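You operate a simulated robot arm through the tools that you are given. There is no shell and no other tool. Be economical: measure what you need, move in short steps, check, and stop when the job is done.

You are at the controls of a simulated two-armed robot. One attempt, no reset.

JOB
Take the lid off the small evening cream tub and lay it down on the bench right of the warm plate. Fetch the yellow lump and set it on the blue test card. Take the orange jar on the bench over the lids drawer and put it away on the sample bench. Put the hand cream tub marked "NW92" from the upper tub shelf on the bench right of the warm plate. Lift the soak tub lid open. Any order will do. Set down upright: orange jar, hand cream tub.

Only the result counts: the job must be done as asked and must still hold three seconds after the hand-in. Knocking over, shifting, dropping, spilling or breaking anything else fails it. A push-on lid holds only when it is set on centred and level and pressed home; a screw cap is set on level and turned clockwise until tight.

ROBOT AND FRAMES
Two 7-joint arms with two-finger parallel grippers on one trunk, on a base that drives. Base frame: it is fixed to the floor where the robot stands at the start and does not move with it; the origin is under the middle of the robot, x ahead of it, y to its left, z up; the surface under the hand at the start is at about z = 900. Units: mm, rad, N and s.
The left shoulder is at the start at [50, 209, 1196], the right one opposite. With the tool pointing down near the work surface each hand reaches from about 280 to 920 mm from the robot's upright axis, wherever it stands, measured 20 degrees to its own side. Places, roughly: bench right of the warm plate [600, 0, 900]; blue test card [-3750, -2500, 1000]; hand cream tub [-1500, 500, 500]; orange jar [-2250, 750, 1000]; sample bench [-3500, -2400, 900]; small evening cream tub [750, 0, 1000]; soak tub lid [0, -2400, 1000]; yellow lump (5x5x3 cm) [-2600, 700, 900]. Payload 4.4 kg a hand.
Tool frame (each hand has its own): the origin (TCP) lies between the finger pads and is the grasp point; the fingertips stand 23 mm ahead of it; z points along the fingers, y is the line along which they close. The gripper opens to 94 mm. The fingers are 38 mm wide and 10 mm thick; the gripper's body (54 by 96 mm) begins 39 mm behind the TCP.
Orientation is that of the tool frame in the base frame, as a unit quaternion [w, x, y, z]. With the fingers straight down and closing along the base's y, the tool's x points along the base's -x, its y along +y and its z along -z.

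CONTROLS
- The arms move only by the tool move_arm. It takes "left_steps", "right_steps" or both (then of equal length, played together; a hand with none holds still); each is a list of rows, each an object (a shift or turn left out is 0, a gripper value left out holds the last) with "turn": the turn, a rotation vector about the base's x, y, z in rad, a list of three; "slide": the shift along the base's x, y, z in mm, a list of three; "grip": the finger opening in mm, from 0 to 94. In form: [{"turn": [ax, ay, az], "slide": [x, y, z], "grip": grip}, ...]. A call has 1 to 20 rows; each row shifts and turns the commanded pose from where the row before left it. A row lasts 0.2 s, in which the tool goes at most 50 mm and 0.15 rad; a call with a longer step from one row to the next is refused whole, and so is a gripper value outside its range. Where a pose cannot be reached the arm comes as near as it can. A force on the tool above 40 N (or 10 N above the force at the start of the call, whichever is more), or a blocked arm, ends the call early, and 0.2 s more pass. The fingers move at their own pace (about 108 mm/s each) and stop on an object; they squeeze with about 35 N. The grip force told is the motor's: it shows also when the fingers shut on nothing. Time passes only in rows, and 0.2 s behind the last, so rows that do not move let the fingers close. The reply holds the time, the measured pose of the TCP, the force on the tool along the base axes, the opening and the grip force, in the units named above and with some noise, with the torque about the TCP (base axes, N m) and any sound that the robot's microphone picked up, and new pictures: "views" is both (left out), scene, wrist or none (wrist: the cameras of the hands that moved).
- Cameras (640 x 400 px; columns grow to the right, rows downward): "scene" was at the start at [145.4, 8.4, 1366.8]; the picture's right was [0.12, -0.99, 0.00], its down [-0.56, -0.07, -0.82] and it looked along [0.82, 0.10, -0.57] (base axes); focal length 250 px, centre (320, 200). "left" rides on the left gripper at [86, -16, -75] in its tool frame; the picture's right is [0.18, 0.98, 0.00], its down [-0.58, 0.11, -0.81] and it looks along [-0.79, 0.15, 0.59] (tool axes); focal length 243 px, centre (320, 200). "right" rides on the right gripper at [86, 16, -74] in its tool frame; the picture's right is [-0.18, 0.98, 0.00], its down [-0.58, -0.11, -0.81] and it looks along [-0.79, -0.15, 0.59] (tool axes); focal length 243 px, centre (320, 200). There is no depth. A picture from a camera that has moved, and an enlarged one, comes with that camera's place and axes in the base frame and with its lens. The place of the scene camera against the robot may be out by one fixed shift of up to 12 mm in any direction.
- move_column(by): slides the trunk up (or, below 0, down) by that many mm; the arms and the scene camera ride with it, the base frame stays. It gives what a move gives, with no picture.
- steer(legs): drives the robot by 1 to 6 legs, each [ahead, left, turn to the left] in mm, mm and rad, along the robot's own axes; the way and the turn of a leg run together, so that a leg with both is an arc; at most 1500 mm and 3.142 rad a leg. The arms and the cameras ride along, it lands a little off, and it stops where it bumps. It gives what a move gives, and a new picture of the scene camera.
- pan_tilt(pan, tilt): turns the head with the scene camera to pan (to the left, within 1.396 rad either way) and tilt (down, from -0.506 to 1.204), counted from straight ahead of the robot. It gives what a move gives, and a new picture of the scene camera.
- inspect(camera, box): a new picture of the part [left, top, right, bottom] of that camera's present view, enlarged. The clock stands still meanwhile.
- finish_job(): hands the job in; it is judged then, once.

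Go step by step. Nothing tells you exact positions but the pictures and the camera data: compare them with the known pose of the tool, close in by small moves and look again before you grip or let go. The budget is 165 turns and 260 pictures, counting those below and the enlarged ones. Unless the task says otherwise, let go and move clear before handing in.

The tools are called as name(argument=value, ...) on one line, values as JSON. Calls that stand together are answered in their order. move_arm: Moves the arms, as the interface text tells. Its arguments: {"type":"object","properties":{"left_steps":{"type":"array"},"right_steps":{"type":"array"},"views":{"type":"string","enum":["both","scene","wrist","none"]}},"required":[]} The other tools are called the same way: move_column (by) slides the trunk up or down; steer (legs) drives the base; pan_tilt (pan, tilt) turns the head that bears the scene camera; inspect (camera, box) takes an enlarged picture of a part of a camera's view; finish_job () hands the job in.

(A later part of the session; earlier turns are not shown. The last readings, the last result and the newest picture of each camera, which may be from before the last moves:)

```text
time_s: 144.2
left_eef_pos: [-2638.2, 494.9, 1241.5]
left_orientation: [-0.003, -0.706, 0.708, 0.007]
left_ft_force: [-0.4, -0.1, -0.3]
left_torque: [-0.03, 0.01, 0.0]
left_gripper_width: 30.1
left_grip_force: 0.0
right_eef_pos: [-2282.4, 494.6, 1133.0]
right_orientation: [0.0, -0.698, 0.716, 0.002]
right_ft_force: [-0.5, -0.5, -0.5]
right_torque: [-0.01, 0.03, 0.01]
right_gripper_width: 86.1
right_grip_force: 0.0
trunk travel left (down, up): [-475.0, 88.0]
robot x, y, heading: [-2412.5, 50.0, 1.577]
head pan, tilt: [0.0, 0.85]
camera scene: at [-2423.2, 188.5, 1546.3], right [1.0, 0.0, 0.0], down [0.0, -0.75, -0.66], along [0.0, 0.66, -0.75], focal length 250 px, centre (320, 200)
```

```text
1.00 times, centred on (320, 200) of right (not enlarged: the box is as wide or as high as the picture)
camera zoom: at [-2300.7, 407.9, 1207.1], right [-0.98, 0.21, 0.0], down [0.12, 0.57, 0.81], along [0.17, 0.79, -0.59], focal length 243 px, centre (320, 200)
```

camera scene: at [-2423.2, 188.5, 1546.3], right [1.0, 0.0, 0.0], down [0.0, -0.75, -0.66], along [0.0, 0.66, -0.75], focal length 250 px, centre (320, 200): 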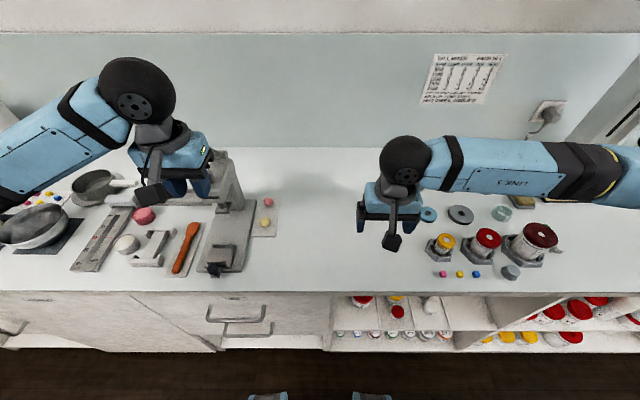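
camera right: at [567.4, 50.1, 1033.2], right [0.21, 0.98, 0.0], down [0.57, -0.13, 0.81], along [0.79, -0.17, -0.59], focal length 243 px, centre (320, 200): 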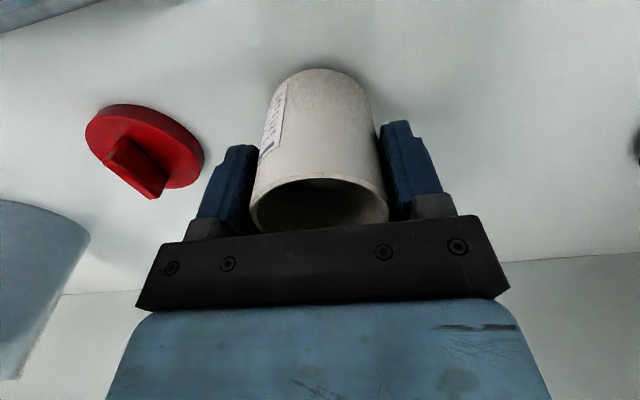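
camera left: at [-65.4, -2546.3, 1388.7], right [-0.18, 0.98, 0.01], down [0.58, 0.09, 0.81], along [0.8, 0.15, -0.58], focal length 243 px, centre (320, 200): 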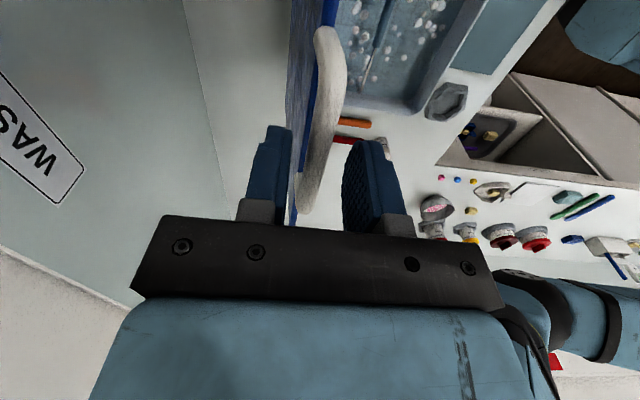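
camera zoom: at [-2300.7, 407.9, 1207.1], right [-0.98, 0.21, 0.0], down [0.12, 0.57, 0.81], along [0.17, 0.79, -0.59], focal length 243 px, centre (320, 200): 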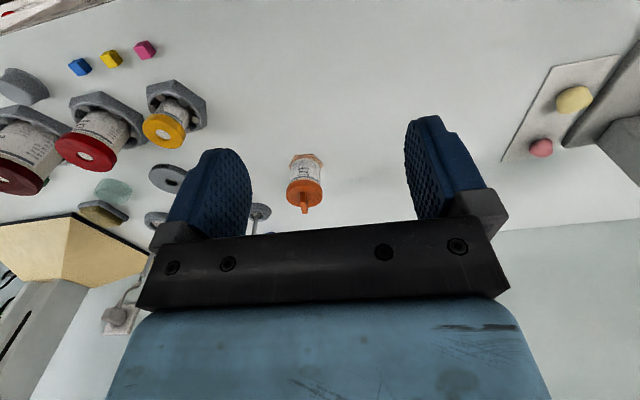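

The lump is at about [-2587, 651, 915] and the jar at about [-2216, 694], with its fin along y. I'll bring each hand above its target.

move_arm(left_steps=[{"slide": [10, 31, 0], "grip": 80}, {"slide": [10, 31, -10]}, {"slide": [10, 31, -30]}, {"slide": [10, 31, -30]}, {"slide": [11, 32, -30]}, {"slide": [0, 0, -30]}, {"slide": [0, 0, -30]}], right_steps=[{"slide": [12, 38, 0], "grip": 50}, {"slide": [12, 38, 0]}, {"slide": [12, 38, 0]}, {"slide": [15, 38, 0]}, {"slide": [15, 40, 0]}, {"slide": [0, 7, -10]}, {"slide": [0, 0, -30]}])

```text
time_s: 145.8
left_eef_pos: [-2592.5, 648.7, 1081.2]
left_orientation: [0.001, 0.707, -0.707, -0.009]
left_ft_force: [-0.9, -1.3, 0.4]
left_torque: [0.03, -0.05, 0.02]
left_gripper_width: 80.1
left_grip_force: 0.0
right_eef_pos: [-2222.0, 691.0, 1097.0]
right_orientation: [0.004, -0.699, 0.715, 0.003]
right_ft_force: [-0.9, -0.9, 0.3]
right_torque: [0.03, -0.04, 0.01]
right_gripper_width: 50.0
right_grip_force: 0.0
trunk travel left (down, up): [-475.0, 88.0]
robot x, y, heading: [-2410.8, 48.8, 1.581]
head pan, tilt: [0.0, 0.85]
camera scene: at [-2428.2, 184.4, 1546.6], right [1.0, 0.0, 0.0], down [0.0, -0.75, -0.66], along [0.0, 0.66, -0.75], focal length 250 px, centre (320, 200)
camera right: at [-2239.5, 604.8, 1170.2], right [-0.98, 0.21, 0.0], down [0.12, 0.57, 0.81], along [0.17, 0.79, -0.58], focal length 243 px, centre (320, 200)
camera left: at [-2576.9, 559.3, 1153.9], right [-0.98, -0.18, 0.01], down [-0.1, 0.57, 0.81], along [-0.16, 0.8, -0.58], focal length 243 px, centre (320, 200)
```

scene: 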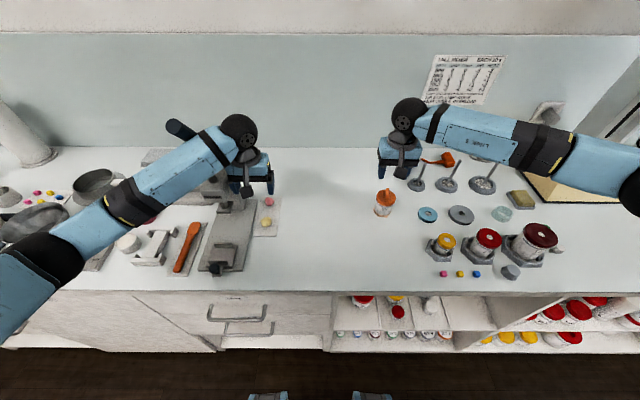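
right: 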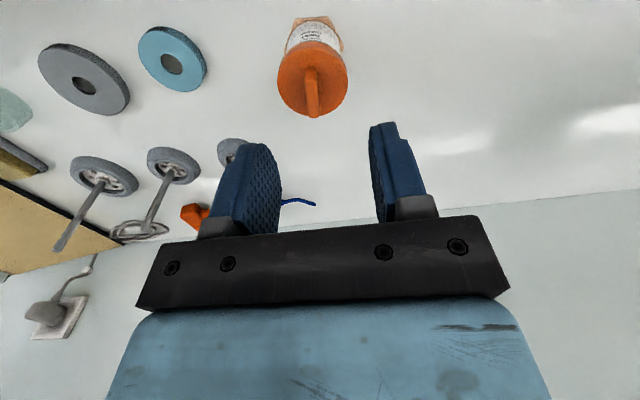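
left: 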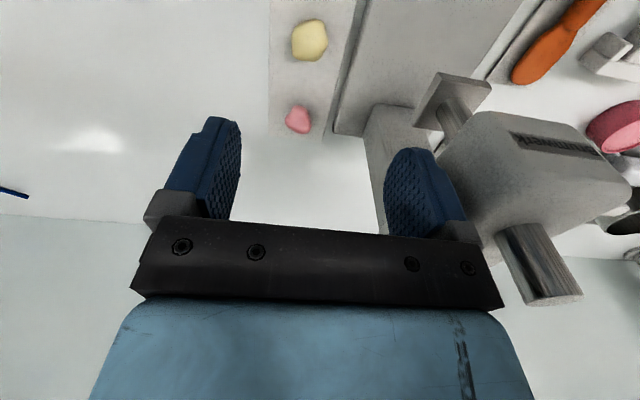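

The alignment is good on both. I'll lower the left hand onto the lump, and line up the right hand with the fin, which is about 8° off.

move_arm(left_steps=[{"slide": [4, 3, -30]}, {"slide": [0, 0, -30]}, {"slide": [0, 0, -30]}, {"slide": [0, 0, -30]}, {"slide": [0, 0, -20]}, {"slide": [0, 0, -14]}, {}], right_steps=[{"slide": [9, 8, -15], "turn": [0, 0, -0.14]}, {"slide": [0, 0, -15]}, {"slide": [0, 0, -15]}, {"slide": [0, 0, -15]}, {"slide": [0, 0, -10]}, {"slide": [0, 0, -10]}, {}])

```text
time_s: 147.2
left_eef_pos: [-2579.7, 649.8, 937.2]
left_orientation: [-0.001, -0.705, 0.709, 0.008]
left_ft_force: [-0.6, -9.2, 15.1]
left_torque: [-0.43, 0.77, 0.4]
left_gripper_width: 80.2
left_grip_force: 0.5
right_eef_pos: [-2207.9, 700.1, 1017.6]
right_orientation: [0.002, -0.647, 0.763, 0.003]
right_ft_force: [-0.4, 0.1, 0.2]
right_torque: [0.01, -0.01, 0.02]
right_gripper_width: 50.0
right_grip_force: 0.1
trunk travel left (down, up): [-475.0, 88.0]
robot x, y, heading: [-2414.9, 42.7, 1.576]
head pan, tilt: [0.0, 0.85]
stopped in row 7 (left hand): the force on the tool passed its limit at 54 N (the readings are from after the stop); the commanded pose is now the measured one
camera scene: at [-2422.7, 184.7, 1546.7], right [1.0, 0.0, 0.0], down [0.0, -0.75, -0.66], along [0.0, 0.66, -0.75], focal length 250 px, centre (320, 200)
camera right: at [-2237.4, 615.8, 1089.8], right [-0.94, 0.34, 0.0], down [0.2, 0.55, 0.81], along [0.28, 0.76, -0.59], focal length 243 px, centre (320, 200)
camera left: at [-2564.5, 561.1, 1008.9], right [-0.98, -0.18, 0.01], down [-0.1, 0.57, 0.81], along [-0.15, 0.8, -0.58], focal length 243 px, centre (320, 200)
```

scene: 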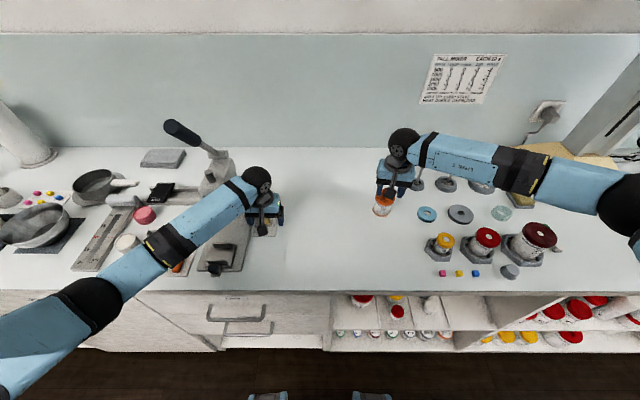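
right: 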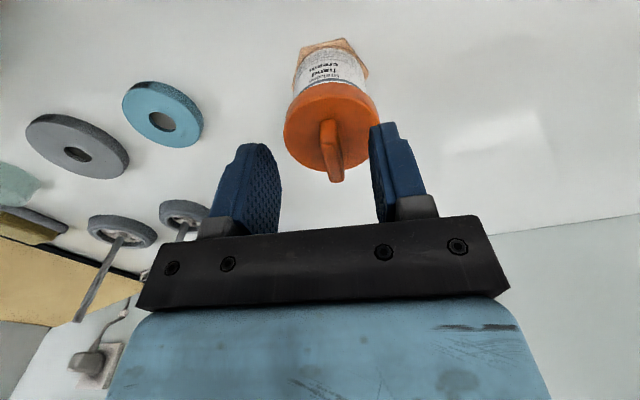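
left: 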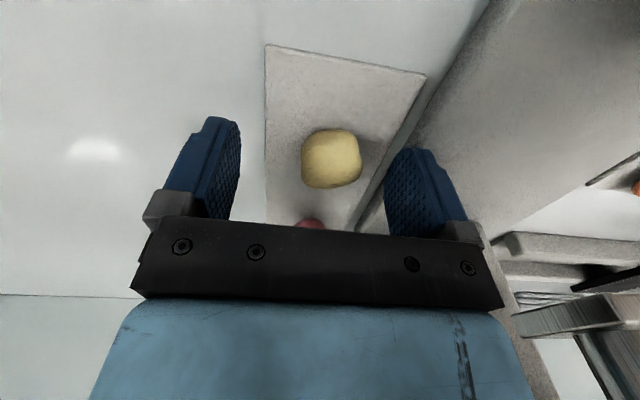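

The left finger landed on the press's raised base plate, so I'll lift and turn that hand 90° to close along y. The right hand needs about 5 mm correction.

move_arm(left_steps=[{"slide": [0, 0, 25]}, {"slide": [0, 0, 25], "turn": [0, 0, 0.143]}, {"slide": [-1, 0, 10], "turn": [0, 0, 0.143]}, {"slide": [-1, 0, 0], "turn": [0, 0, 0.143]}, {"slide": [-1, 0, 0], "turn": [0, 0, 0.143]}, {"slide": [-1, 0, 0], "turn": [0, 0, 0.143]}, {"slide": [-1, 0, 0], "turn": [0, 0, 0.143]}, {"slide": [-1, 0, 0], "turn": [0, 0, 0.143]}, {"turn": [0, 0, 0.143]}, {"turn": [0, 0, 0.143]}, {"turn": [0, 0, 0.143]}, {"turn": [0, 0, 0.141], "grip": 70}], right_steps=[{"slide": [-5, -2, 0]}, {"slide": [0, 0, -5]}, {"slide": [0, 0, -5]}, {}, {}, {}, {}, {}, {}, {}, {}, {}])

```text
time_s: 149.8
left_eef_pos: [-2586.5, 652.2, 993.4]
left_orientation: [0.007, 1.0, 0.0, -0.003]
left_ft_force: [0.2, 0.9, 0.1]
left_torque: [0.0, 0.01, 0.05]
left_gripper_width: 70.2
left_grip_force: 0.0
right_eef_pos: [-2212.7, 698.8, 1005.7]
right_orientation: [0.001, -0.647, 0.763, 0.002]
right_ft_force: [0.6, -0.4, 0.0]
right_torque: [0.03, 0.0, 0.03]
right_gripper_width: 50.1
right_grip_force: 0.1
trunk travel left (down, up): [-475.0, 88.0]
robot x, y, heading: [-2411.7, 47.4, 1.574]
head pan, tilt: [0.0, 0.85]
camera scene: at [-2422.4, 188.2, 1546.3], right [1.0, 0.0, 0.0], down [0.0, -0.75, -0.66], along [0.0, 0.66, -0.75], focal length 250 px, centre (320, 200)
camera right: at [-2242.1, 616.1, 1078.2], right [-0.94, 0.34, 0.0], down [0.2, 0.55, 0.81], along [0.28, 0.76, -0.59], focal length 243 px, centre (320, 200)
camera left: at [-2501.3, 667.6, 1066.1], right [0.18, -0.98, 0.01], down [-0.58, -0.1, 0.81], along [-0.8, -0.15, -0.58], focal length 243 px, centre (320, 200)
```

scene: 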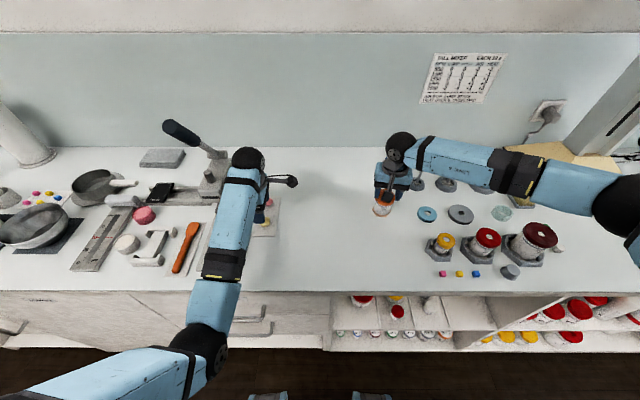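
right: 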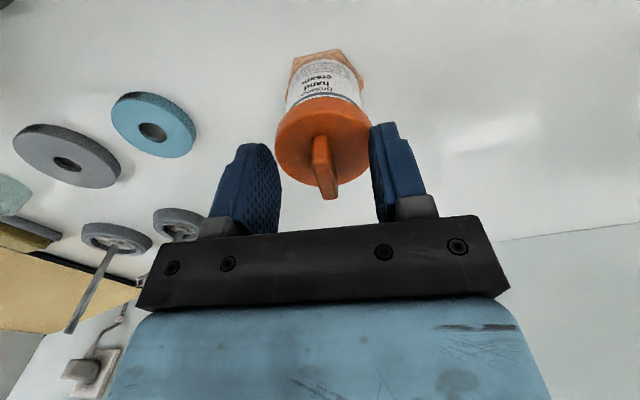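
left: 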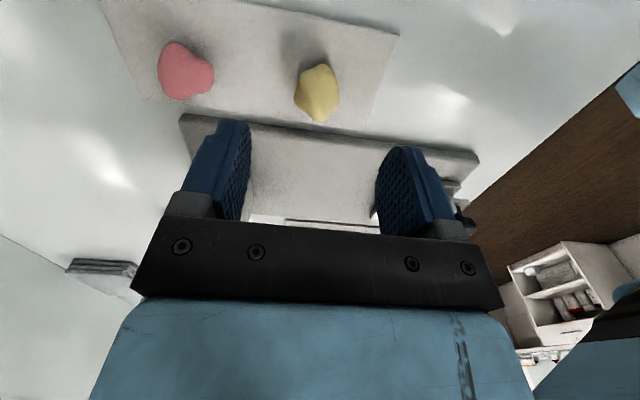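

Both are lined up. I'll lower the left hand to the lump and close, and close the right hand on the fin.

move_arm(left_steps=[{"slide": [-1, 0, -25]}, {"slide": [0, 0, -25]}, {"slide": [0, 0, -8]}, {"slide": [0, 0, -5]}, {"grip": 40}, {"grip": 15}, {"grip": 15}, {"grip": 15}], right_steps=[{"slide": [0, 0, -2]}, {"slide": [0, 0, -2]}, {}, {"grip": 20}, {"grip": 0}, {"grip": 0}, {"grip": 0}, {}])

```text
time_s: 151.6
left_eef_pos: [-2593.4, 651.6, 929.3]
left_orientation: [0.007, 1.0, 0.0, -0.006]
left_ft_force: [0.6, -0.2, 0.6]
left_torque: [-0.02, -0.01, 0.01]
left_gripper_width: 40.9
left_grip_force: 35.2
right_eef_pos: [-2213.6, 700.2, 1000.8]
right_orientation: [0.002, -0.647, 0.763, 0.003]
right_ft_force: [-1.2, 0.3, 0.2]
right_torque: [0.03, 0.04, 0.01]
right_gripper_width: 8.3
right_grip_force: 35.1
trunk travel left (down, up): [-475.0, 88.0]
robot x, y, heading: [-2409.8, 45.4, 1.571]
head pan, tilt: [0.0, 0.85]
camera scene: at [-2423.1, 188.4, 1546.3], right [1.0, 0.0, 0.0], down [0.0, -0.75, -0.66], along [0.0, 0.66, -0.75], focal length 250 px, centre (320, 200)
camera right: at [-2242.7, 616.2, 1074.2], right [-0.94, 0.34, 0.0], down [0.2, 0.55, 0.81], along [0.28, 0.76, -0.59], focal length 243 px, centre (320, 200)
camera left: at [-2506.1, 667.9, 1001.7], right [0.18, -0.98, 0.01], down [-0.57, -0.1, 0.81], along [-0.8, -0.15, -0.58], focal length 243 px, centre (320, 200)
```

scene: 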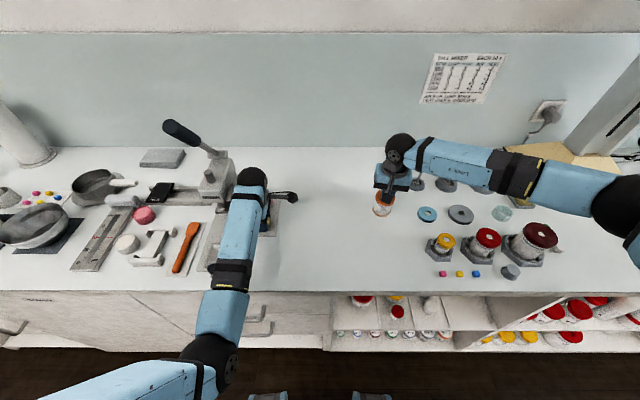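
right: 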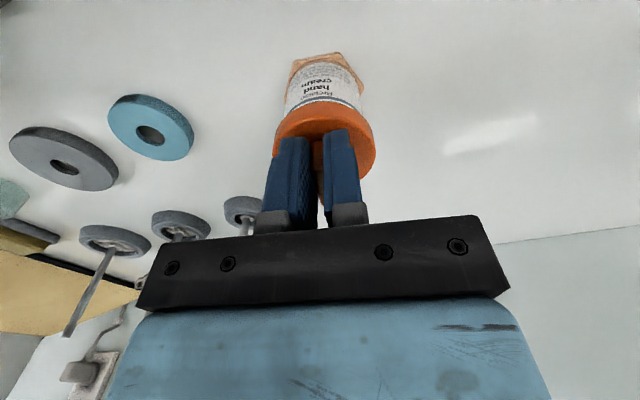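
left: 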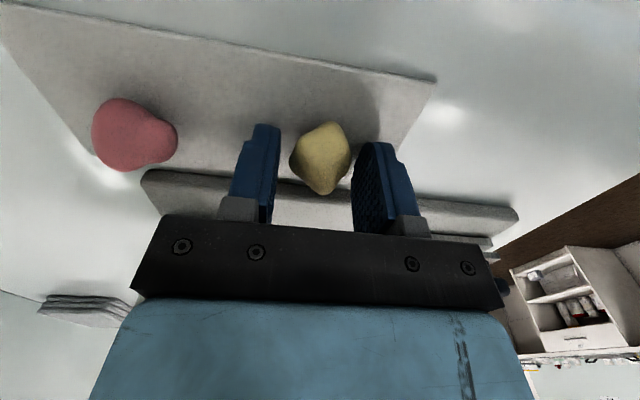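

Both grips read firm. I'll lift both a few centimetres and look.

move_arm(left_steps=[{"slide": [0, 0, 5]}, {"slide": [0, 0, 10]}, {"slide": [0, 0, 20]}, {"slide": [0, 0, 25]}], right_steps=[{"slide": [0, 0, 3]}, {"slide": [0, 0, 5]}, {"slide": [0, 0, 10]}, {"slide": [0, 0, 10]}])

```text
time_s: 152.5
left_eef_pos: [-2624.6, 653.0, 964.1]
left_orientation: [0.012, 0.999, 0.009, -0.031]
left_ft_force: [2.5, 3.3, -7.7]
left_torque: [-0.17, -0.06, -0.11]
left_gripper_width: 41.1
left_grip_force: 35.0
right_eef_pos: [-2212.6, 702.2, 1022.6]
right_orientation: [0.0, -0.646, 0.763, 0.002]
right_ft_force: [-0.2, -0.4, 0.1]
right_torque: [0.02, 0.01, 0.02]
right_gripper_width: 8.2
right_grip_force: 35.1
trunk travel left (down, up): [-475.0, 88.0]
robot x, y, heading: [-2412.9, 41.9, 1.57]
head pan, tilt: [0.0, 0.85]
stopped in row 4 (left hand): the force on the tool passed its limit at 52 N (the readings are from after the stop); the commanded pose is now the measured one
camera scene: at [-2422.7, 189.7, 1546.0], right [1.0, 0.0, 0.0], down [0.0, -0.75, -0.66], along [0.0, 0.66, -0.75], focal length 250 px, centre (320, 200)
camera right: at [-2242.0, 616.9, 1097.0], right [-0.94, 0.34, 0.0], down [0.2, 0.55, 0.81], along [0.27, 0.76, -0.59], focal length 243 px, centre (320, 200)
camera left: at [-2534.1, 670.2, 1032.5], right [0.2, -0.98, 0.01], down [-0.53, -0.1, 0.84], along [-0.82, -0.18, -0.54], focal length 243 px, centre (320, 200)
```

scene: 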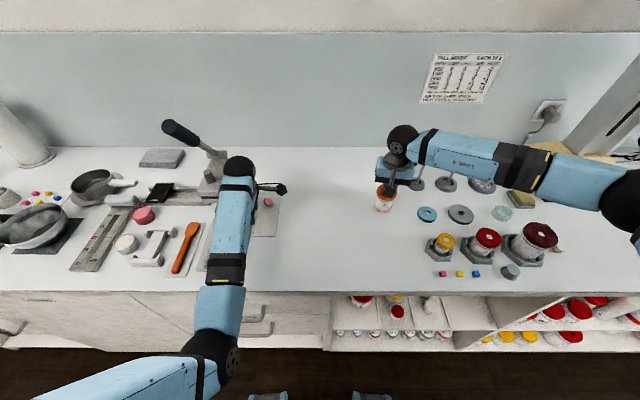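
right: 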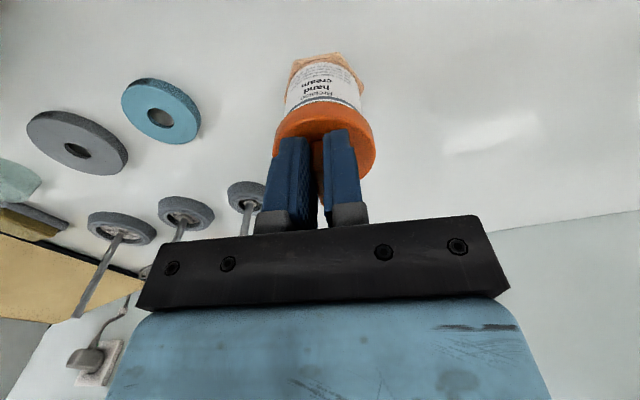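
left: 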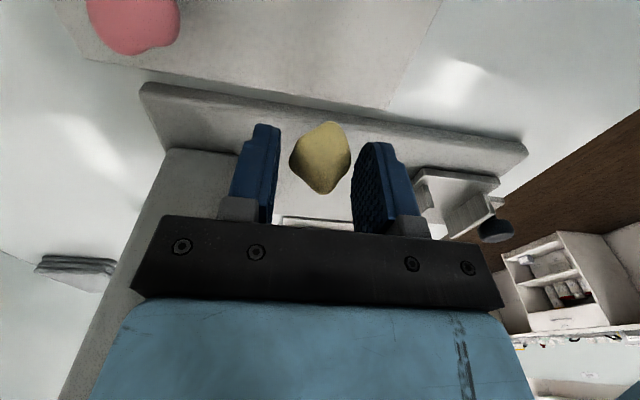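

The left hand drifted 30 mm sideways toward the press as it rose, though it still has the lump. I'll move it back toward +x in small steps before lifting further.

move_arm(left_steps=[{"slide": [8, 0, -2]}, {"slide": [8, 0, 0]}, {"slide": [10, 0, 0]}, {"slide": [10, -5, 0]}, {}])

inspect(camera="scene", box=[150, 100, 310, 300])

```text
time_s: 153.9
left_eef_pos: [-2640.2, 652.8, 961.3]
left_orientation: [0.007, 0.997, 0.026, -0.069]
left_ft_force: [1.6, -0.6, -3.9]
left_torque: [0.09, -0.01, 0.05]
left_gripper_width: 41.2
left_grip_force: 35.4
right_eef_pos: [-2213.6, 700.1, 1024.4]
right_orientation: [0.001, -0.647, 0.763, 0.004]
right_ft_force: [1.0, 0.0, -0.7]
right_torque: [0.0, 0.0, 0.0]
right_gripper_width: 8.3
right_grip_force: 34.9
trunk travel left (down, up): [-475.0, 88.0]
robot x, y, heading: [-2414.9, 44.8, 1.574]
head pan, tilt: [0.0, 0.85]
stopped in row 5 (left hand): the arm was blocked; the commanded pose is now the measured one
camera scene: at [-2422.9, 188.7, 1546.1], right [1.0, 0.0, 0.0], down [0.0, -0.75, -0.66], along [0.0, 0.66, -0.75], focal length 250 px, centre (320, 200)
camera left: at [-2545.8, 673.8, 1022.7], right [0.23, -0.97, -0.01], down [-0.46, -0.12, 0.88], along [-0.86, -0.2, -0.47], focal length 243 px, centre (320, 200)
```

scene: 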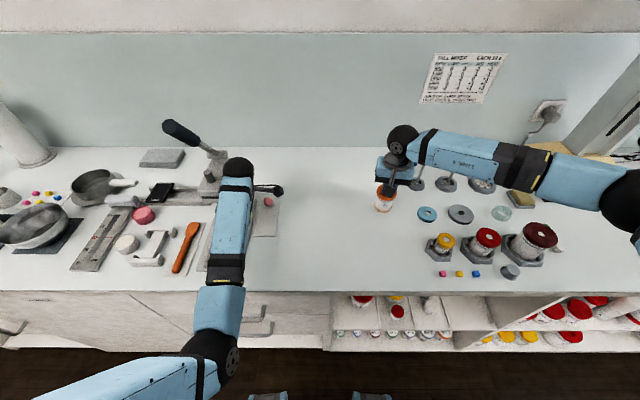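
left: 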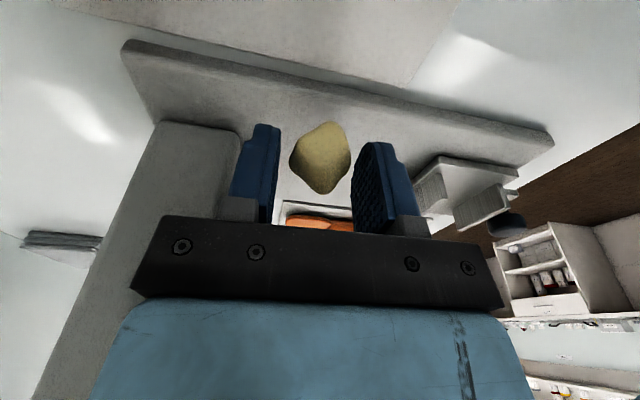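

```text
2.00 times, centred on (230, 200) of scene
camera zoom: at [-2422.9, 188.7, 1546.1], right [1.0, 0.0, 0.0], down [0.0, -0.75, -0.66], along [0.0, 0.66, -0.75], focal length 499 px, centre (500, 200)
```

zoom: 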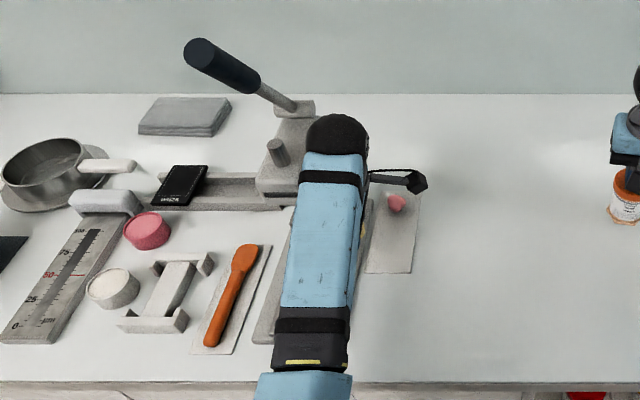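

The gripper's far corner seems to be against the press column, blocking it. I'll pull it toward the robot (-y), away from the press, and see.

move_arm(left_steps=[{"slide": [0, -8, 0]}, {"slide": [0, -8, 0]}, {"slide": [0, -8, 0]}, {}])

```text
time_s: 154.3
left_eef_pos: [-2641.1, 654.0, 962.3]
left_orientation: [0.009, 0.997, 0.025, -0.07]
left_ft_force: [12.7, 2.3, -14.4]
left_torque: [-0.01, 0.48, 0.04]
left_gripper_width: 41.0
left_grip_force: 34.7
right_eef_pos: [-2210.2, 700.9, 1022.7]
right_orientation: [0.0, -0.646, 0.763, 0.003]
right_ft_force: [0.6, -0.1, -0.6]
right_torque: [0.0, -0.04, 0.02]
right_gripper_width: 8.1
right_grip_force: 34.9
trunk travel left (down, up): [-475.0, 88.0]
robot x, y, heading: [-2413.7, 50.0, 1.568]
head pan, tilt: [0.0, 0.85]
stopped in row 1 (left hand): the force on the tool passed its limit at 49 N (the readings are from after the stop); the commanded pose is now the measured one
camera scene: at [-2421.8, 190.6, 1545.8], right [1.0, 0.0, 0.0], down [0.0, -0.75, -0.66], along [0.0, 0.66, -0.75], focal length 250 px, centre (320, 200)
camera left: at [-2546.6, 673.9, 1022.3], right [0.23, -0.97, -0.01], down [-0.46, -0.12, 0.88], along [-0.86, -0.2, -0.47], focal length 243 px, centre (320, 200)
```

scene: 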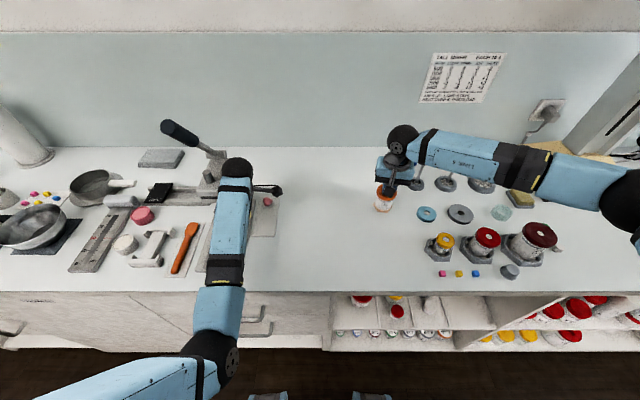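
left: 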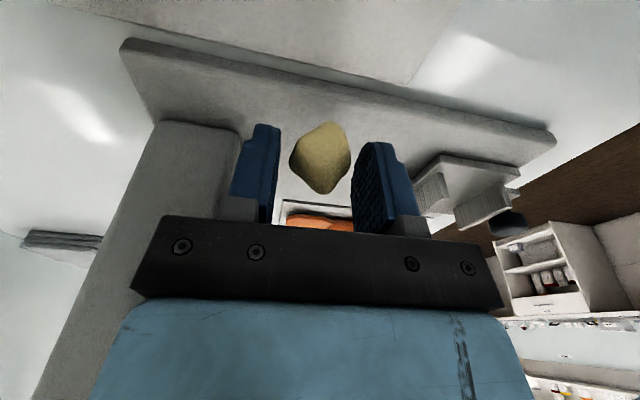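

The left arm isn't following in this posture, so I'll use the base instead. I'll raise the jar well clear, then drive 60 mm to the right to draw the left hand off the press.

move_arm(right_steps=[{"slide": [0, 0, 25]}, {"slide": [0, 0, 30]}, {"slide": [0, 0, 30]}, {"slide": [0, 0, 30]}, {"slide": [0, 0, 15]}], views="none")

steer(legs=[[0, -60, 0]])

```text
time_s: 155.5
left_eef_pos: [-2641.7, 654.2, 962.0]
left_orientation: [0.009, 0.997, 0.026, -0.071]
left_ft_force: [16.5, 3.3, -24.2]
left_torque: [0.23, 0.38, 0.07]
left_gripper_width: 40.9
left_grip_force: 35.2
right_eef_pos: [-2211.0, 701.0, 1152.0]
right_orientation: [0.0, -0.646, 0.763, 0.002]
right_ft_force: [-0.2, -0.1, -0.9]
right_torque: [0.01, 0.02, 0.01]
right_gripper_width: 8.2
right_grip_force: 35.3
trunk travel left (down, up): [-475.0, 88.0]
robot x, y, heading: [-2409.2, 45.2, 1.564]
head pan, tilt: [0.0, 0.85]
```

```text
time_s: 156.7
left_eef_pos: [-2583.1, 652.9, 964.3]
left_orientation: [0.008, 0.997, 0.027, -0.071]
left_ft_force: [-0.2, 0.9, -0.7]
left_torque: [0.01, -0.01, -0.02]
left_gripper_width: 40.6
left_grip_force: 34.5
right_eef_pos: [-2154.6, 699.2, 1155.0]
right_orientation: [0.001, -0.646, 0.763, 0.004]
right_ft_force: [0.7, -1.4, -0.8]
right_torque: [-0.01, -0.05, -0.03]
right_gripper_width: 8.4
right_grip_force: 34.8
trunk travel left (down, up): [-475.0, 88.0]
robot x, y, heading: [-2351.2, 48.0, 1.572]
head pan, tilt: [0.0, 0.85]
camera scene: at [-2363.1, 188.3, 1546.3], right [1.0, 0.0, 0.0], down [0.0, -0.75, -0.66], along [0.0, 0.66, -0.75], focal length 250 px, centre (320, 200)
```

scene: 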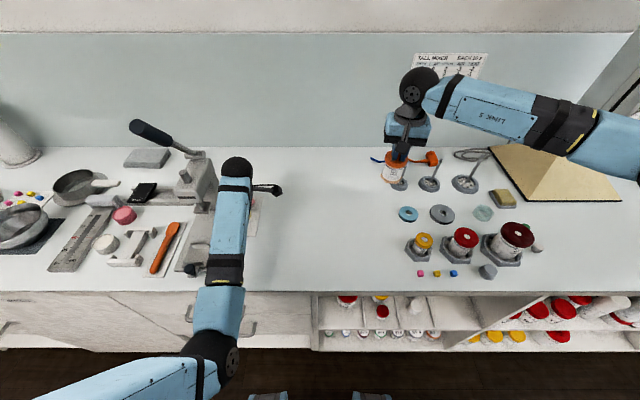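

The hand is free, and the press looks undisturbed. I'll back straight away from the bench.

steer(legs=[[-450, 0, 0]])

inspect(camera="left", box=[120, 50, 520, 300])

```text
time_s: 159.4
left_eef_pos: [-2581.9, 203.2, 964.0]
left_orientation: [0.006, 0.997, 0.025, -0.071]
left_ft_force: [-0.5, -0.2, -0.5]
left_torque: [-0.01, 0.02, -0.01]
left_gripper_width: 41.0
left_grip_force: 34.7
right_eef_pos: [-2152.8, 248.5, 1154.3]
right_orientation: [0.001, -0.646, 0.764, 0.003]
right_ft_force: [0.7, -1.0, 0.6]
right_torque: [-0.01, 0.01, -0.04]
right_gripper_width: 8.4
right_grip_force: 35.4
trunk travel left (down, up): [-475.0, 88.0]
robot x, y, heading: [-2353.7, -404.6, 1.571]
head pan, tilt: [0.0, 0.85]
camera scene: at [-2362.9, -261.2, 1546.2], right [1.0, 0.0, 0.0], down [0.0, -0.75, -0.66], along [0.0, 0.66, -0.75], focal length 250 px, centre (320, 200)
```

scene: 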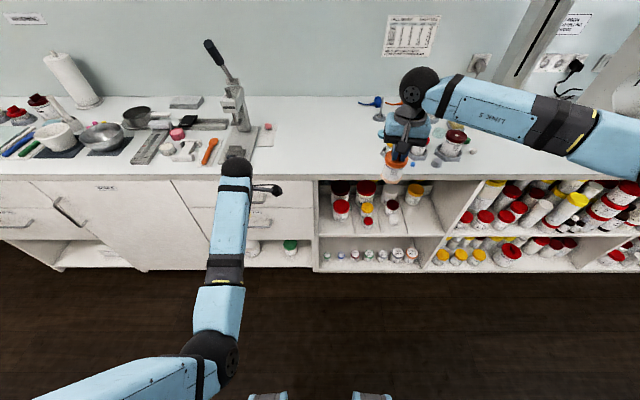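

```text
1.60 times, centred on (320, 175) of left
camera zoom: at [-2488.0, 223.5, 1024.7], right [0.23, -0.97, -0.02], down [-0.46, -0.12, 0.88], along [-0.86, -0.2, -0.47], focal length 388 px, centre (320, 240)
```

zoom: 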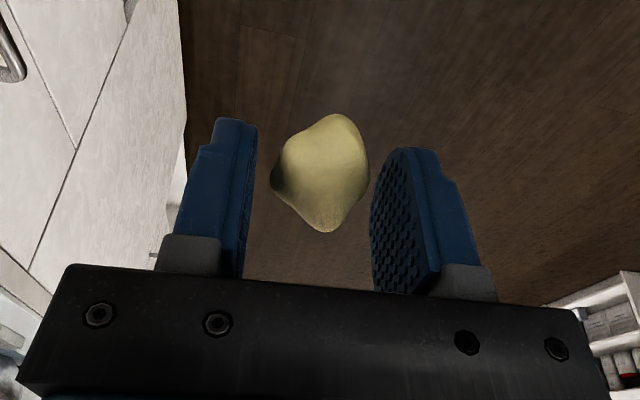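

The lump is held well. In free space I'll straighten and raise the left hand.

move_arm(left_steps=[{"slide": [0, 0, 20], "turn": [0, -0.07, 0]}, {"slide": [0, 0, 20], "turn": [0, -0.07, 0]}, {"slide": [0, 0, 20], "turn": [0, 0, -0.14]}, {"slide": [0, 0, 20], "turn": [0, 0, -0.14]}, {"slide": [0, 0, 20], "turn": [0, 0, -0.14]}, {"slide": [0, 0, 20], "turn": [0, 0, -0.14]}, {"slide": [0, 0, 20], "turn": [0, 0, -0.14]}, {"slide": [0, 0, 20], "turn": [0, 0, -0.14]}, {"slide": [0, 0, 20], "turn": [0, 0, -0.14]}, {"turn": [0, 0, -0.14]}, {"turn": [0, 0, -0.14]}, {"turn": [0, 0, -0.14]}, {"turn": [0, 0, -0.14]}], views="scene")

```text
time_s: 160.6
left_eef_pos: [-2668.1, 207.2, 1056.1]
left_orientation: [0.018, 0.989, -0.134, -0.065]
left_ft_force: [-1.0, -0.4, -0.1]
left_torque: [-0.02, 0.0, -0.02]
left_gripper_width: 41.2
left_grip_force: 34.9
left hand out of reach, approached as far as the arm can: row 5, 6
right_eef_pos: [-2153.3, 248.3, 1154.2]
right_orientation: [0.001, -0.646, 0.763, 0.003]
right_ft_force: [0.7, 0.8, 0.1]
right_torque: [0.01, 0.0, 0.01]
right_gripper_width: 8.5
right_grip_force: 34.8
trunk travel left (down, up): [-475.0, 88.0]
robot x, y, heading: [-2353.4, -404.6, 1.57]
head pan, tilt: [0.0, 0.85]
stopped in row 6 (left hand): the arm was blocked; the commanded pose is now the measured one
camera scene: at [-2362.7, -261.4, 1546.2], right [1.0, 0.0, 0.0], down [0.0, -0.75, -0.66], along [0.0, 0.66, -0.75], focal length 250 px, centre (320, 200)
```

scene: 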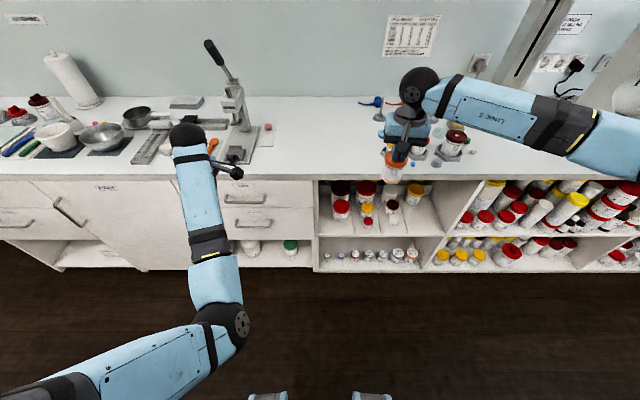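

The left arm is at the edge of its posture. I'll reverse the last turn a bit to relax it, and then use the base and column to place the lump if needed.

move_arm(left_steps=[{"slide": [10, 5, 0], "turn": [0, 0, 0.1]}, {"slide": [15, 5, 0], "turn": [0, 0, 0.1]}, {"slide": [15, 5, 0], "turn": [0, 0, 0.1]}, {"slide": [15, 5, 0], "turn": [0, 0, 0.1]}, {"slide": [15, 5, 0], "turn": [0, 0, 0.1]}, {}], views="scene")

```text
time_s: 162.2
left_eef_pos: [-2666.4, 234.0, 1056.7]
left_orientation: [0.028, 0.983, 0.149, -0.103]
left_ft_force: [0.2, -0.2, -0.8]
left_torque: [-0.02, -0.01, 0.02]
left_gripper_width: 40.7
left_grip_force: 34.1
right_eef_pos: [-2152.2, 249.5, 1155.5]
right_orientation: [0.001, -0.646, 0.764, 0.003]
right_ft_force: [-0.3, -0.5, 0.3]
right_torque: [0.01, -0.01, -0.02]
right_gripper_width: 8.3
right_grip_force: 35.4
trunk travel left (down, up): [-475.0, 88.0]
robot x, y, heading: [-2353.9, -406.6, 1.57]
head pan, tilt: [0.0, 0.85]
stopped in row 6 (left hand): the arm was blocked; the commanded pose is now the measured one
camera scene: at [-2363.2, -261.3, 1546.2], right [1.0, 0.0, 0.0], down [0.0, -0.75, -0.66], along [0.0, 0.66, -0.75], focal length 250 px, centre (320, 200)
```

scene: 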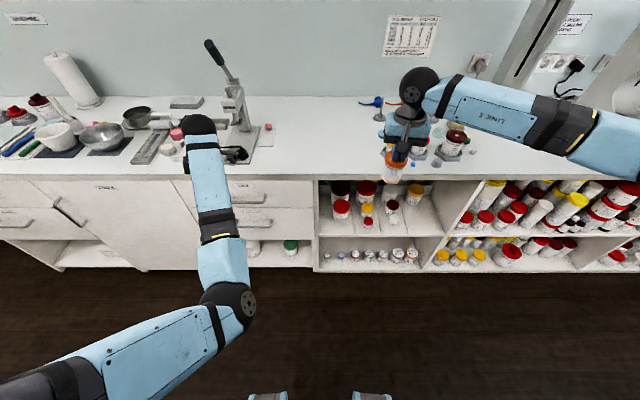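

Translation is blocked but the lump is secure, so I'll carry it with the arm as it is and use the base and column to place it. Now I'll drive across toward the sample bench.

steer(legs=[[-300, 0, 0], [0, 0, 3.14], [350, -1200, 0]])

pan_tilt(pan=-0.1, tilt=0.5)

```text
time_s: 182.1
left_eef_pos: [-3236.2, -1700.4, 1056.7]
left_orientation: [0.102, -0.156, 0.982, 0.03]
left_ft_force: [-0.3, 1.1, 0.0]
left_torque: [0.01, -0.03, -0.01]
left_gripper_width: 41.1
left_grip_force: 35.0
right_eef_pos: [-3749.4, -1726.1, 1153.4]
right_orientation: [0.003, 0.758, 0.652, 0.0]
right_ft_force: [0.0, -0.1, -0.4]
right_torque: [0.0, 0.03, 0.0]
right_gripper_width: 8.2
right_grip_force: 34.9
trunk travel left (down, up): [-475.0, 88.0]
robot x, y, heading: [-3557.7, -1070.7, -1.559]
head pan, tilt: [0.0, 0.85]
camera scene: at [-3566.5, -1216.9, 1546.3], right [-1.0, -0.02, 0.0], down [-0.01, 0.75, -0.66], along [0.01, -0.66, -0.75], focal length 250 px, centre (320, 200)
```

scene: 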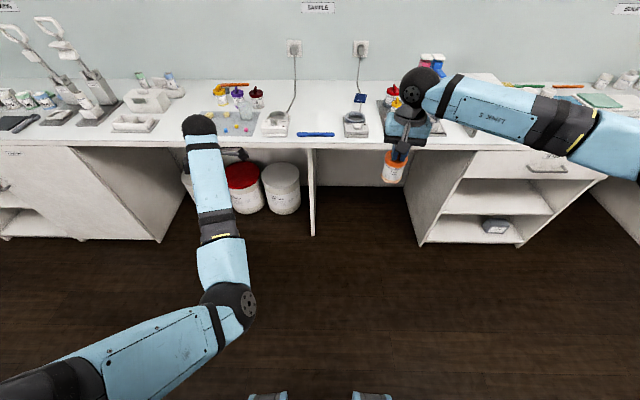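

```text
time_s: 182.9
left_eef_pos: [-3235.5, -1700.9, 1057.0]
left_orientation: [0.103, -0.156, 0.982, 0.029]
left_ft_force: [-0.8, 0.5, 0.0]
left_torque: [0.03, -0.03, 0.0]
left_gripper_width: 41.1
left_grip_force: 34.9
right_eef_pos: [-3748.8, -1725.5, 1155.6]
right_orientation: [0.002, 0.758, 0.652, 0.0]
right_ft_force: [-0.3, -0.4, 0.0]
right_torque: [0.04, 0.01, 0.0]
right_gripper_width: 8.0
right_grip_force: 34.9
trunk travel left (down, up): [-475.0, 88.0]
robot x, y, heading: [-3561.7, -1070.7, -1.554]
head pan, tilt: [-0.099, 0.499]
camera scene: at [-3575.3, -1229.4, 1576.2], right [-1.0, 0.08, 0.0], down [0.04, 0.48, -0.88], along [-0.07, -0.87, -0.48], focal length 250 px, centre (320, 200)
```

scene: 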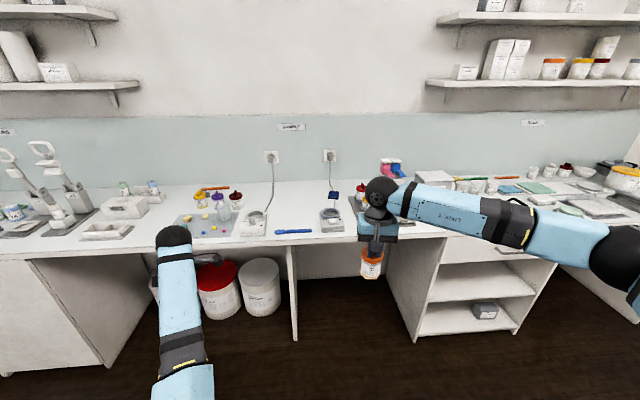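

inspect(camera="scene", box=[160, 110, 400, 260])

inspect(camera="scene", box=[400, 140, 640, 260])

```text
2.67 times, centred on (280, 185) of scene
camera zoom: at [-3575.3, -1229.4, 1576.2], right [-1.0, 0.08, 0.0], down [0.04, 0.48, -0.88], along [-0.07, -0.87, -0.48], focal length 666 px, centre (427, 240)
```

zoom: 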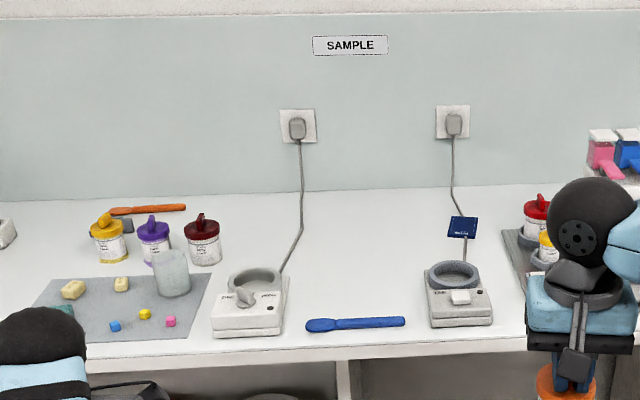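

```text
2.67 times, centred on (520, 200) of scene
camera zoom: at [-3575.3, -1229.4, 1576.2], right [-1.0, 0.08, 0.0], down [0.04, 0.48, -0.88], along [-0.07, -0.87, -0.48], focal length 666 px, centre (-213, 200)
```

zoom: 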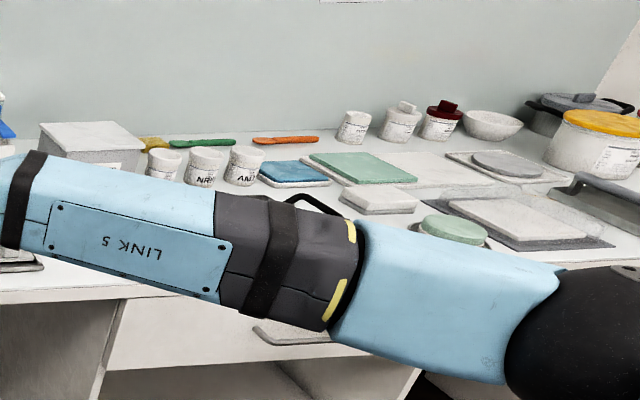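

The dark blue card lies behind the second scale at about [-3755, -2507]. I'll test whether the left arm frees up when it reaches outward here in open space.

move_arm(left_steps=[{"slide": [5, -20, 10]}, {"slide": [5, -20, 10]}, {"slide": [5, -20, 10]}, {"slide": [5, -20, 10]}, {"slide": [5, -20, 10]}, {"slide": [5, -20, 10]}, {}], views="scene")

```text
time_s: 184.5
left_eef_pos: [-3206.6, -1821.7, 1117.1]
left_orientation: [0.103, -0.156, 0.982, 0.029]
left_ft_force: [-0.2, 0.1, -0.6]
left_torque: [-0.03, -0.02, 0.0]
left_gripper_width: 40.9
left_grip_force: 34.6
right_eef_pos: [-3750.0, -1725.6, 1154.5]
right_orientation: [0.002, 0.758, 0.653, 0.0]
right_ft_force: [0.4, 1.0, -0.8]
right_torque: [0.02, 0.0, 0.0]
right_gripper_width: 8.1
right_grip_force: 35.0
trunk travel left (down, up): [-475.0, 88.0]
robot x, y, heading: [-3560.9, -1069.3, -1.559]
head pan, tilt: [-0.099, 0.499]
camera scene: at [-3575.5, -1229.1, 1576.3], right [-1.0, 0.08, 0.0], down [0.04, 0.48, -0.88], along [-0.07, -0.88, -0.48], focal length 250 px, centre (320, 200)
```

scene: 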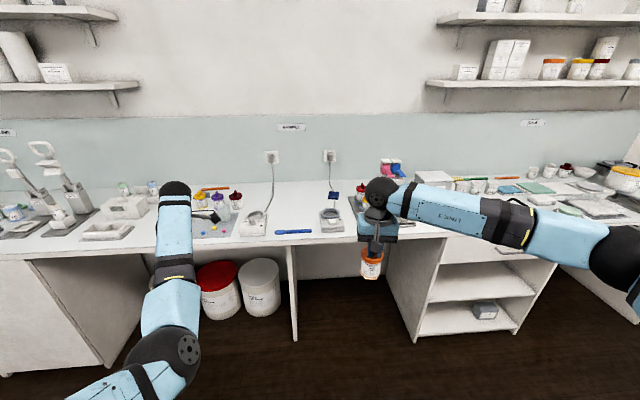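

It follows now. I'll straighten the tilt and unwind the yaw while the arm is extended.

move_arm(left_steps=[{"turn": [-0.045, 0.097, 0], "slide": [5, -10, 10]}, {"turn": [-0.045, 0.097, 0], "slide": [5, -10, 10]}, {"turn": [0, 0, -0.135], "slide": [5, 0, 10]}, {"turn": [0, 0, -0.135], "slide": [5, 0, 10]}, {"turn": [0, 0, -0.135]}, {"turn": [0, 0, -0.135]}, {"turn": [0, 0, -0.135]}, {"turn": [0, 0, -0.135]}, {"turn": [0, 0, -0.135]}, {"turn": [0, 0, -0.135]}, {"turn": [0, 0, -0.135]}, {"turn": [0, 0, -0.135]}, {"turn": [0, 0, -0.135]}, {"turn": [0, 0, -0.135]}, {"turn": [0, 0, -0.135]}, {"turn": [0, 0, -0.135]}], views="scene")

```text
time_s: 187.9
left_eef_pos: [-3185.1, -1840.2, 1156.7]
left_orientation: [-0.001, 0.709, 0.705, 0.0]
left_ft_force: [-0.3, -0.3, 0.1]
left_torque: [0.0, 0.01, 0.02]
left_gripper_width: 41.1
left_grip_force: 34.6
right_eef_pos: [-3749.2, -1725.3, 1153.9]
right_orientation: [0.003, 0.758, 0.652, -0.001]
right_ft_force: [0.4, -0.5, 0.4]
right_torque: [0.02, -0.01, 0.01]
right_gripper_width: 8.3
right_grip_force: 35.3
trunk travel left (down, up): [-475.0, 88.0]
robot x, y, heading: [-3560.0, -1066.8, -1.552]
head pan, tilt: [-0.099, 0.499]
camera scene: at [-3575.1, -1229.4, 1576.2], right [-1.0, 0.08, 0.0], down [0.04, 0.48, -0.88], along [-0.07, -0.87, -0.48], focal length 250 px, centre (320, 200)
```

scene: 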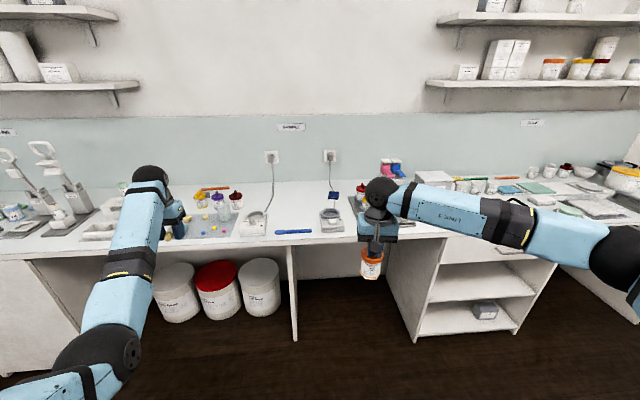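

The left arm is back in a good posture. I'll retract both hands a little and drive up to the bench, centred near the second scale.

move_arm(left_steps=[{"slide": [0, 40, 10]}, {"slide": [0, 40, 10]}, {"slide": [0, 40, 10]}, {"slide": [0, 40, 10]}, {"slide": [0, 40, 0]}], right_steps=[{"slide": [15, 35, 10]}, {"slide": [15, 35, 10]}, {"slide": [15, 35, 10]}, {"slide": [15, 35, 10]}, {"slide": [15, 35, 0]}], views="none")

steer(legs=[[630, -140, -0.018]])

pan_tilt(pan=0.0, tilt=0.75)

```text
time_s: 189.1
left_eef_pos: [-3136.6, -1678.2, 1173.6]
left_orientation: [0.005, 0.703, 0.711, -0.002]
left_ft_force: [-0.5, -0.3, -0.3]
left_torque: [0.02, -0.02, 0.03]
left_gripper_width: 41.0
left_grip_force: 34.4
left hand out of reach, approached as far as the arm can: row 3, 4, 5
right_eef_pos: [-3673.1, -1548.5, 1195.1]
right_orientation: [0.003, 0.758, 0.652, -0.001]
right_ft_force: [-0.9, 0.0, -1.1]
right_torque: [-0.03, 0.01, -0.01]
right_gripper_width: 8.0
right_grip_force: 34.6
trunk travel left (down, up): [-475.0, 88.0]
robot x, y, heading: [-3559.5, -1072.8, -1.557]
head pan, tilt: [-0.099, 0.499]
```

```text
time_s: 192.7
left_eef_pos: [-3286.0, -2313.8, 1170.2]
left_orientation: [0.005, 0.711, 0.703, 0.003]
left_ft_force: [0.1, -0.6, -1.0]
left_torque: [-0.02, 0.01, 0.0]
left_gripper_width: 41.0
left_grip_force: 35.0
right_eef_pos: [-3817.8, -2176.1, 1195.2]
right_orientation: [0.003, 0.764, 0.645, -0.001]
right_ft_force: [0.4, 0.2, 0.0]
right_torque: [0.0, -0.02, 0.03]
right_gripper_width: 8.0
right_grip_force: 34.4
trunk travel left (down, up): [-475.0, 88.0]
robot x, y, heading: [-3695.0, -1692.9, -1.576]
head pan, tilt: [-0.099, 0.499]
camera scene: at [-3713.9, -1856.4, 1576.3], right [-0.99, 0.1, 0.0], down [0.05, 0.48, -0.88], along [-0.09, -0.87, -0.48], focal length 250 px, centre (320, 200)
```

scene: 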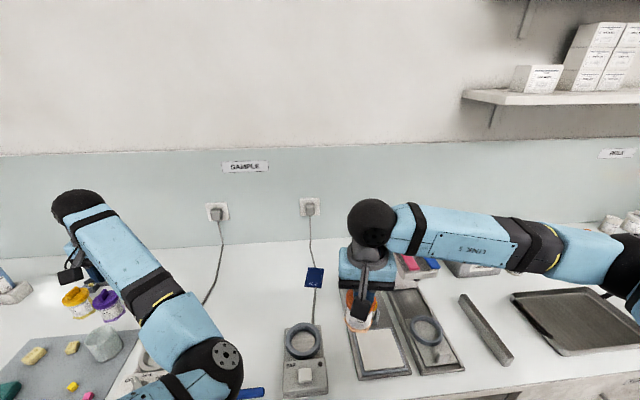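

```text
time_s: 193.4
left_eef_pos: [-3285.0, -2313.8, 1171.0]
left_orientation: [0.005, 0.711, 0.703, 0.003]
left_ft_force: [-0.6, -0.7, 0.6]
left_torque: [0.02, 0.03, 0.0]
left_gripper_width: 40.9
left_grip_force: 34.7
right_eef_pos: [-3818.9, -2175.7, 1194.2]
right_orientation: [0.003, 0.765, 0.644, -0.001]
right_ft_force: [0.3, 0.3, 0.2]
right_torque: [0.04, 0.02, -0.01]
right_gripper_width: 8.3
right_grip_force: 34.4
trunk travel left (down, up): [-475.0, 88.0]
robot x, y, heading: [-3693.9, -1696.1, -1.571]
head pan, tilt: [0.0, 0.75]
camera scene: at [-3704.9, -1849.2, 1554.3], right [-1.0, 0.0, 0.0], down [0.0, 0.68, -0.73], along [0.0, -0.73, -0.68], focal length 250 px, centre (320, 200)
```

scene: 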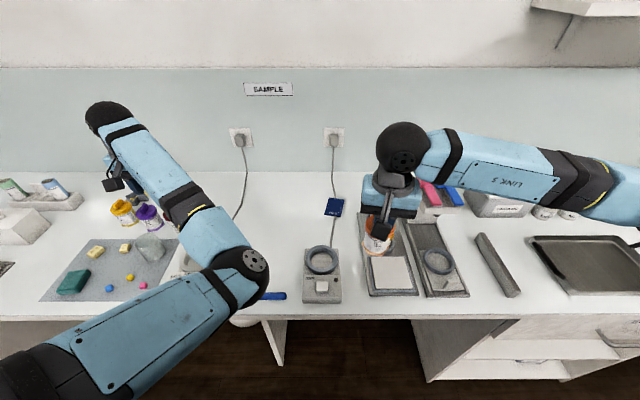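

inspect(camera="scene", box=[220, 150, 400, 310])

inspect(camera="right", box=[0, 0, 640, 400])

```text
2.50 times, centred on (310, 230) of scene
camera zoom: at [-3704.9, -1849.2, 1554.3], right [-1.0, 0.0, 0.0], down [0.0, 0.68, -0.73], along [0.0, -0.73, -0.68], focal length 624 px, centre (345, 125)
```

zoom: 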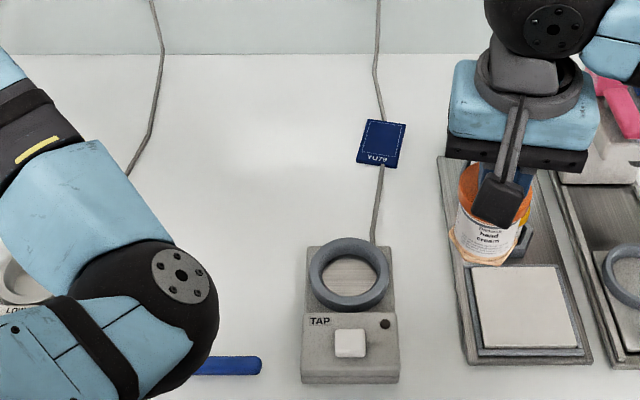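

```text
1.00 times, centred on (320, 200) of right (not enlarged: the box is as wide or as high as the picture)
camera zoom: at [-3787.7, -2092.7, 1267.7], right [0.94, -0.35, 0.0], down [-0.21, -0.55, 0.81], along [-0.28, -0.76, -0.59], focal length 243 px, centre (320, 200)
```

zoom: 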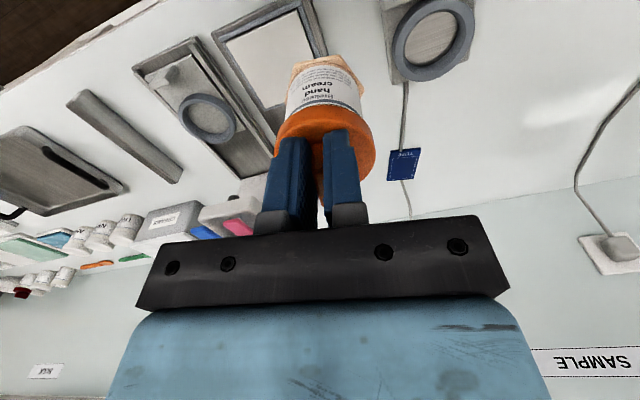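

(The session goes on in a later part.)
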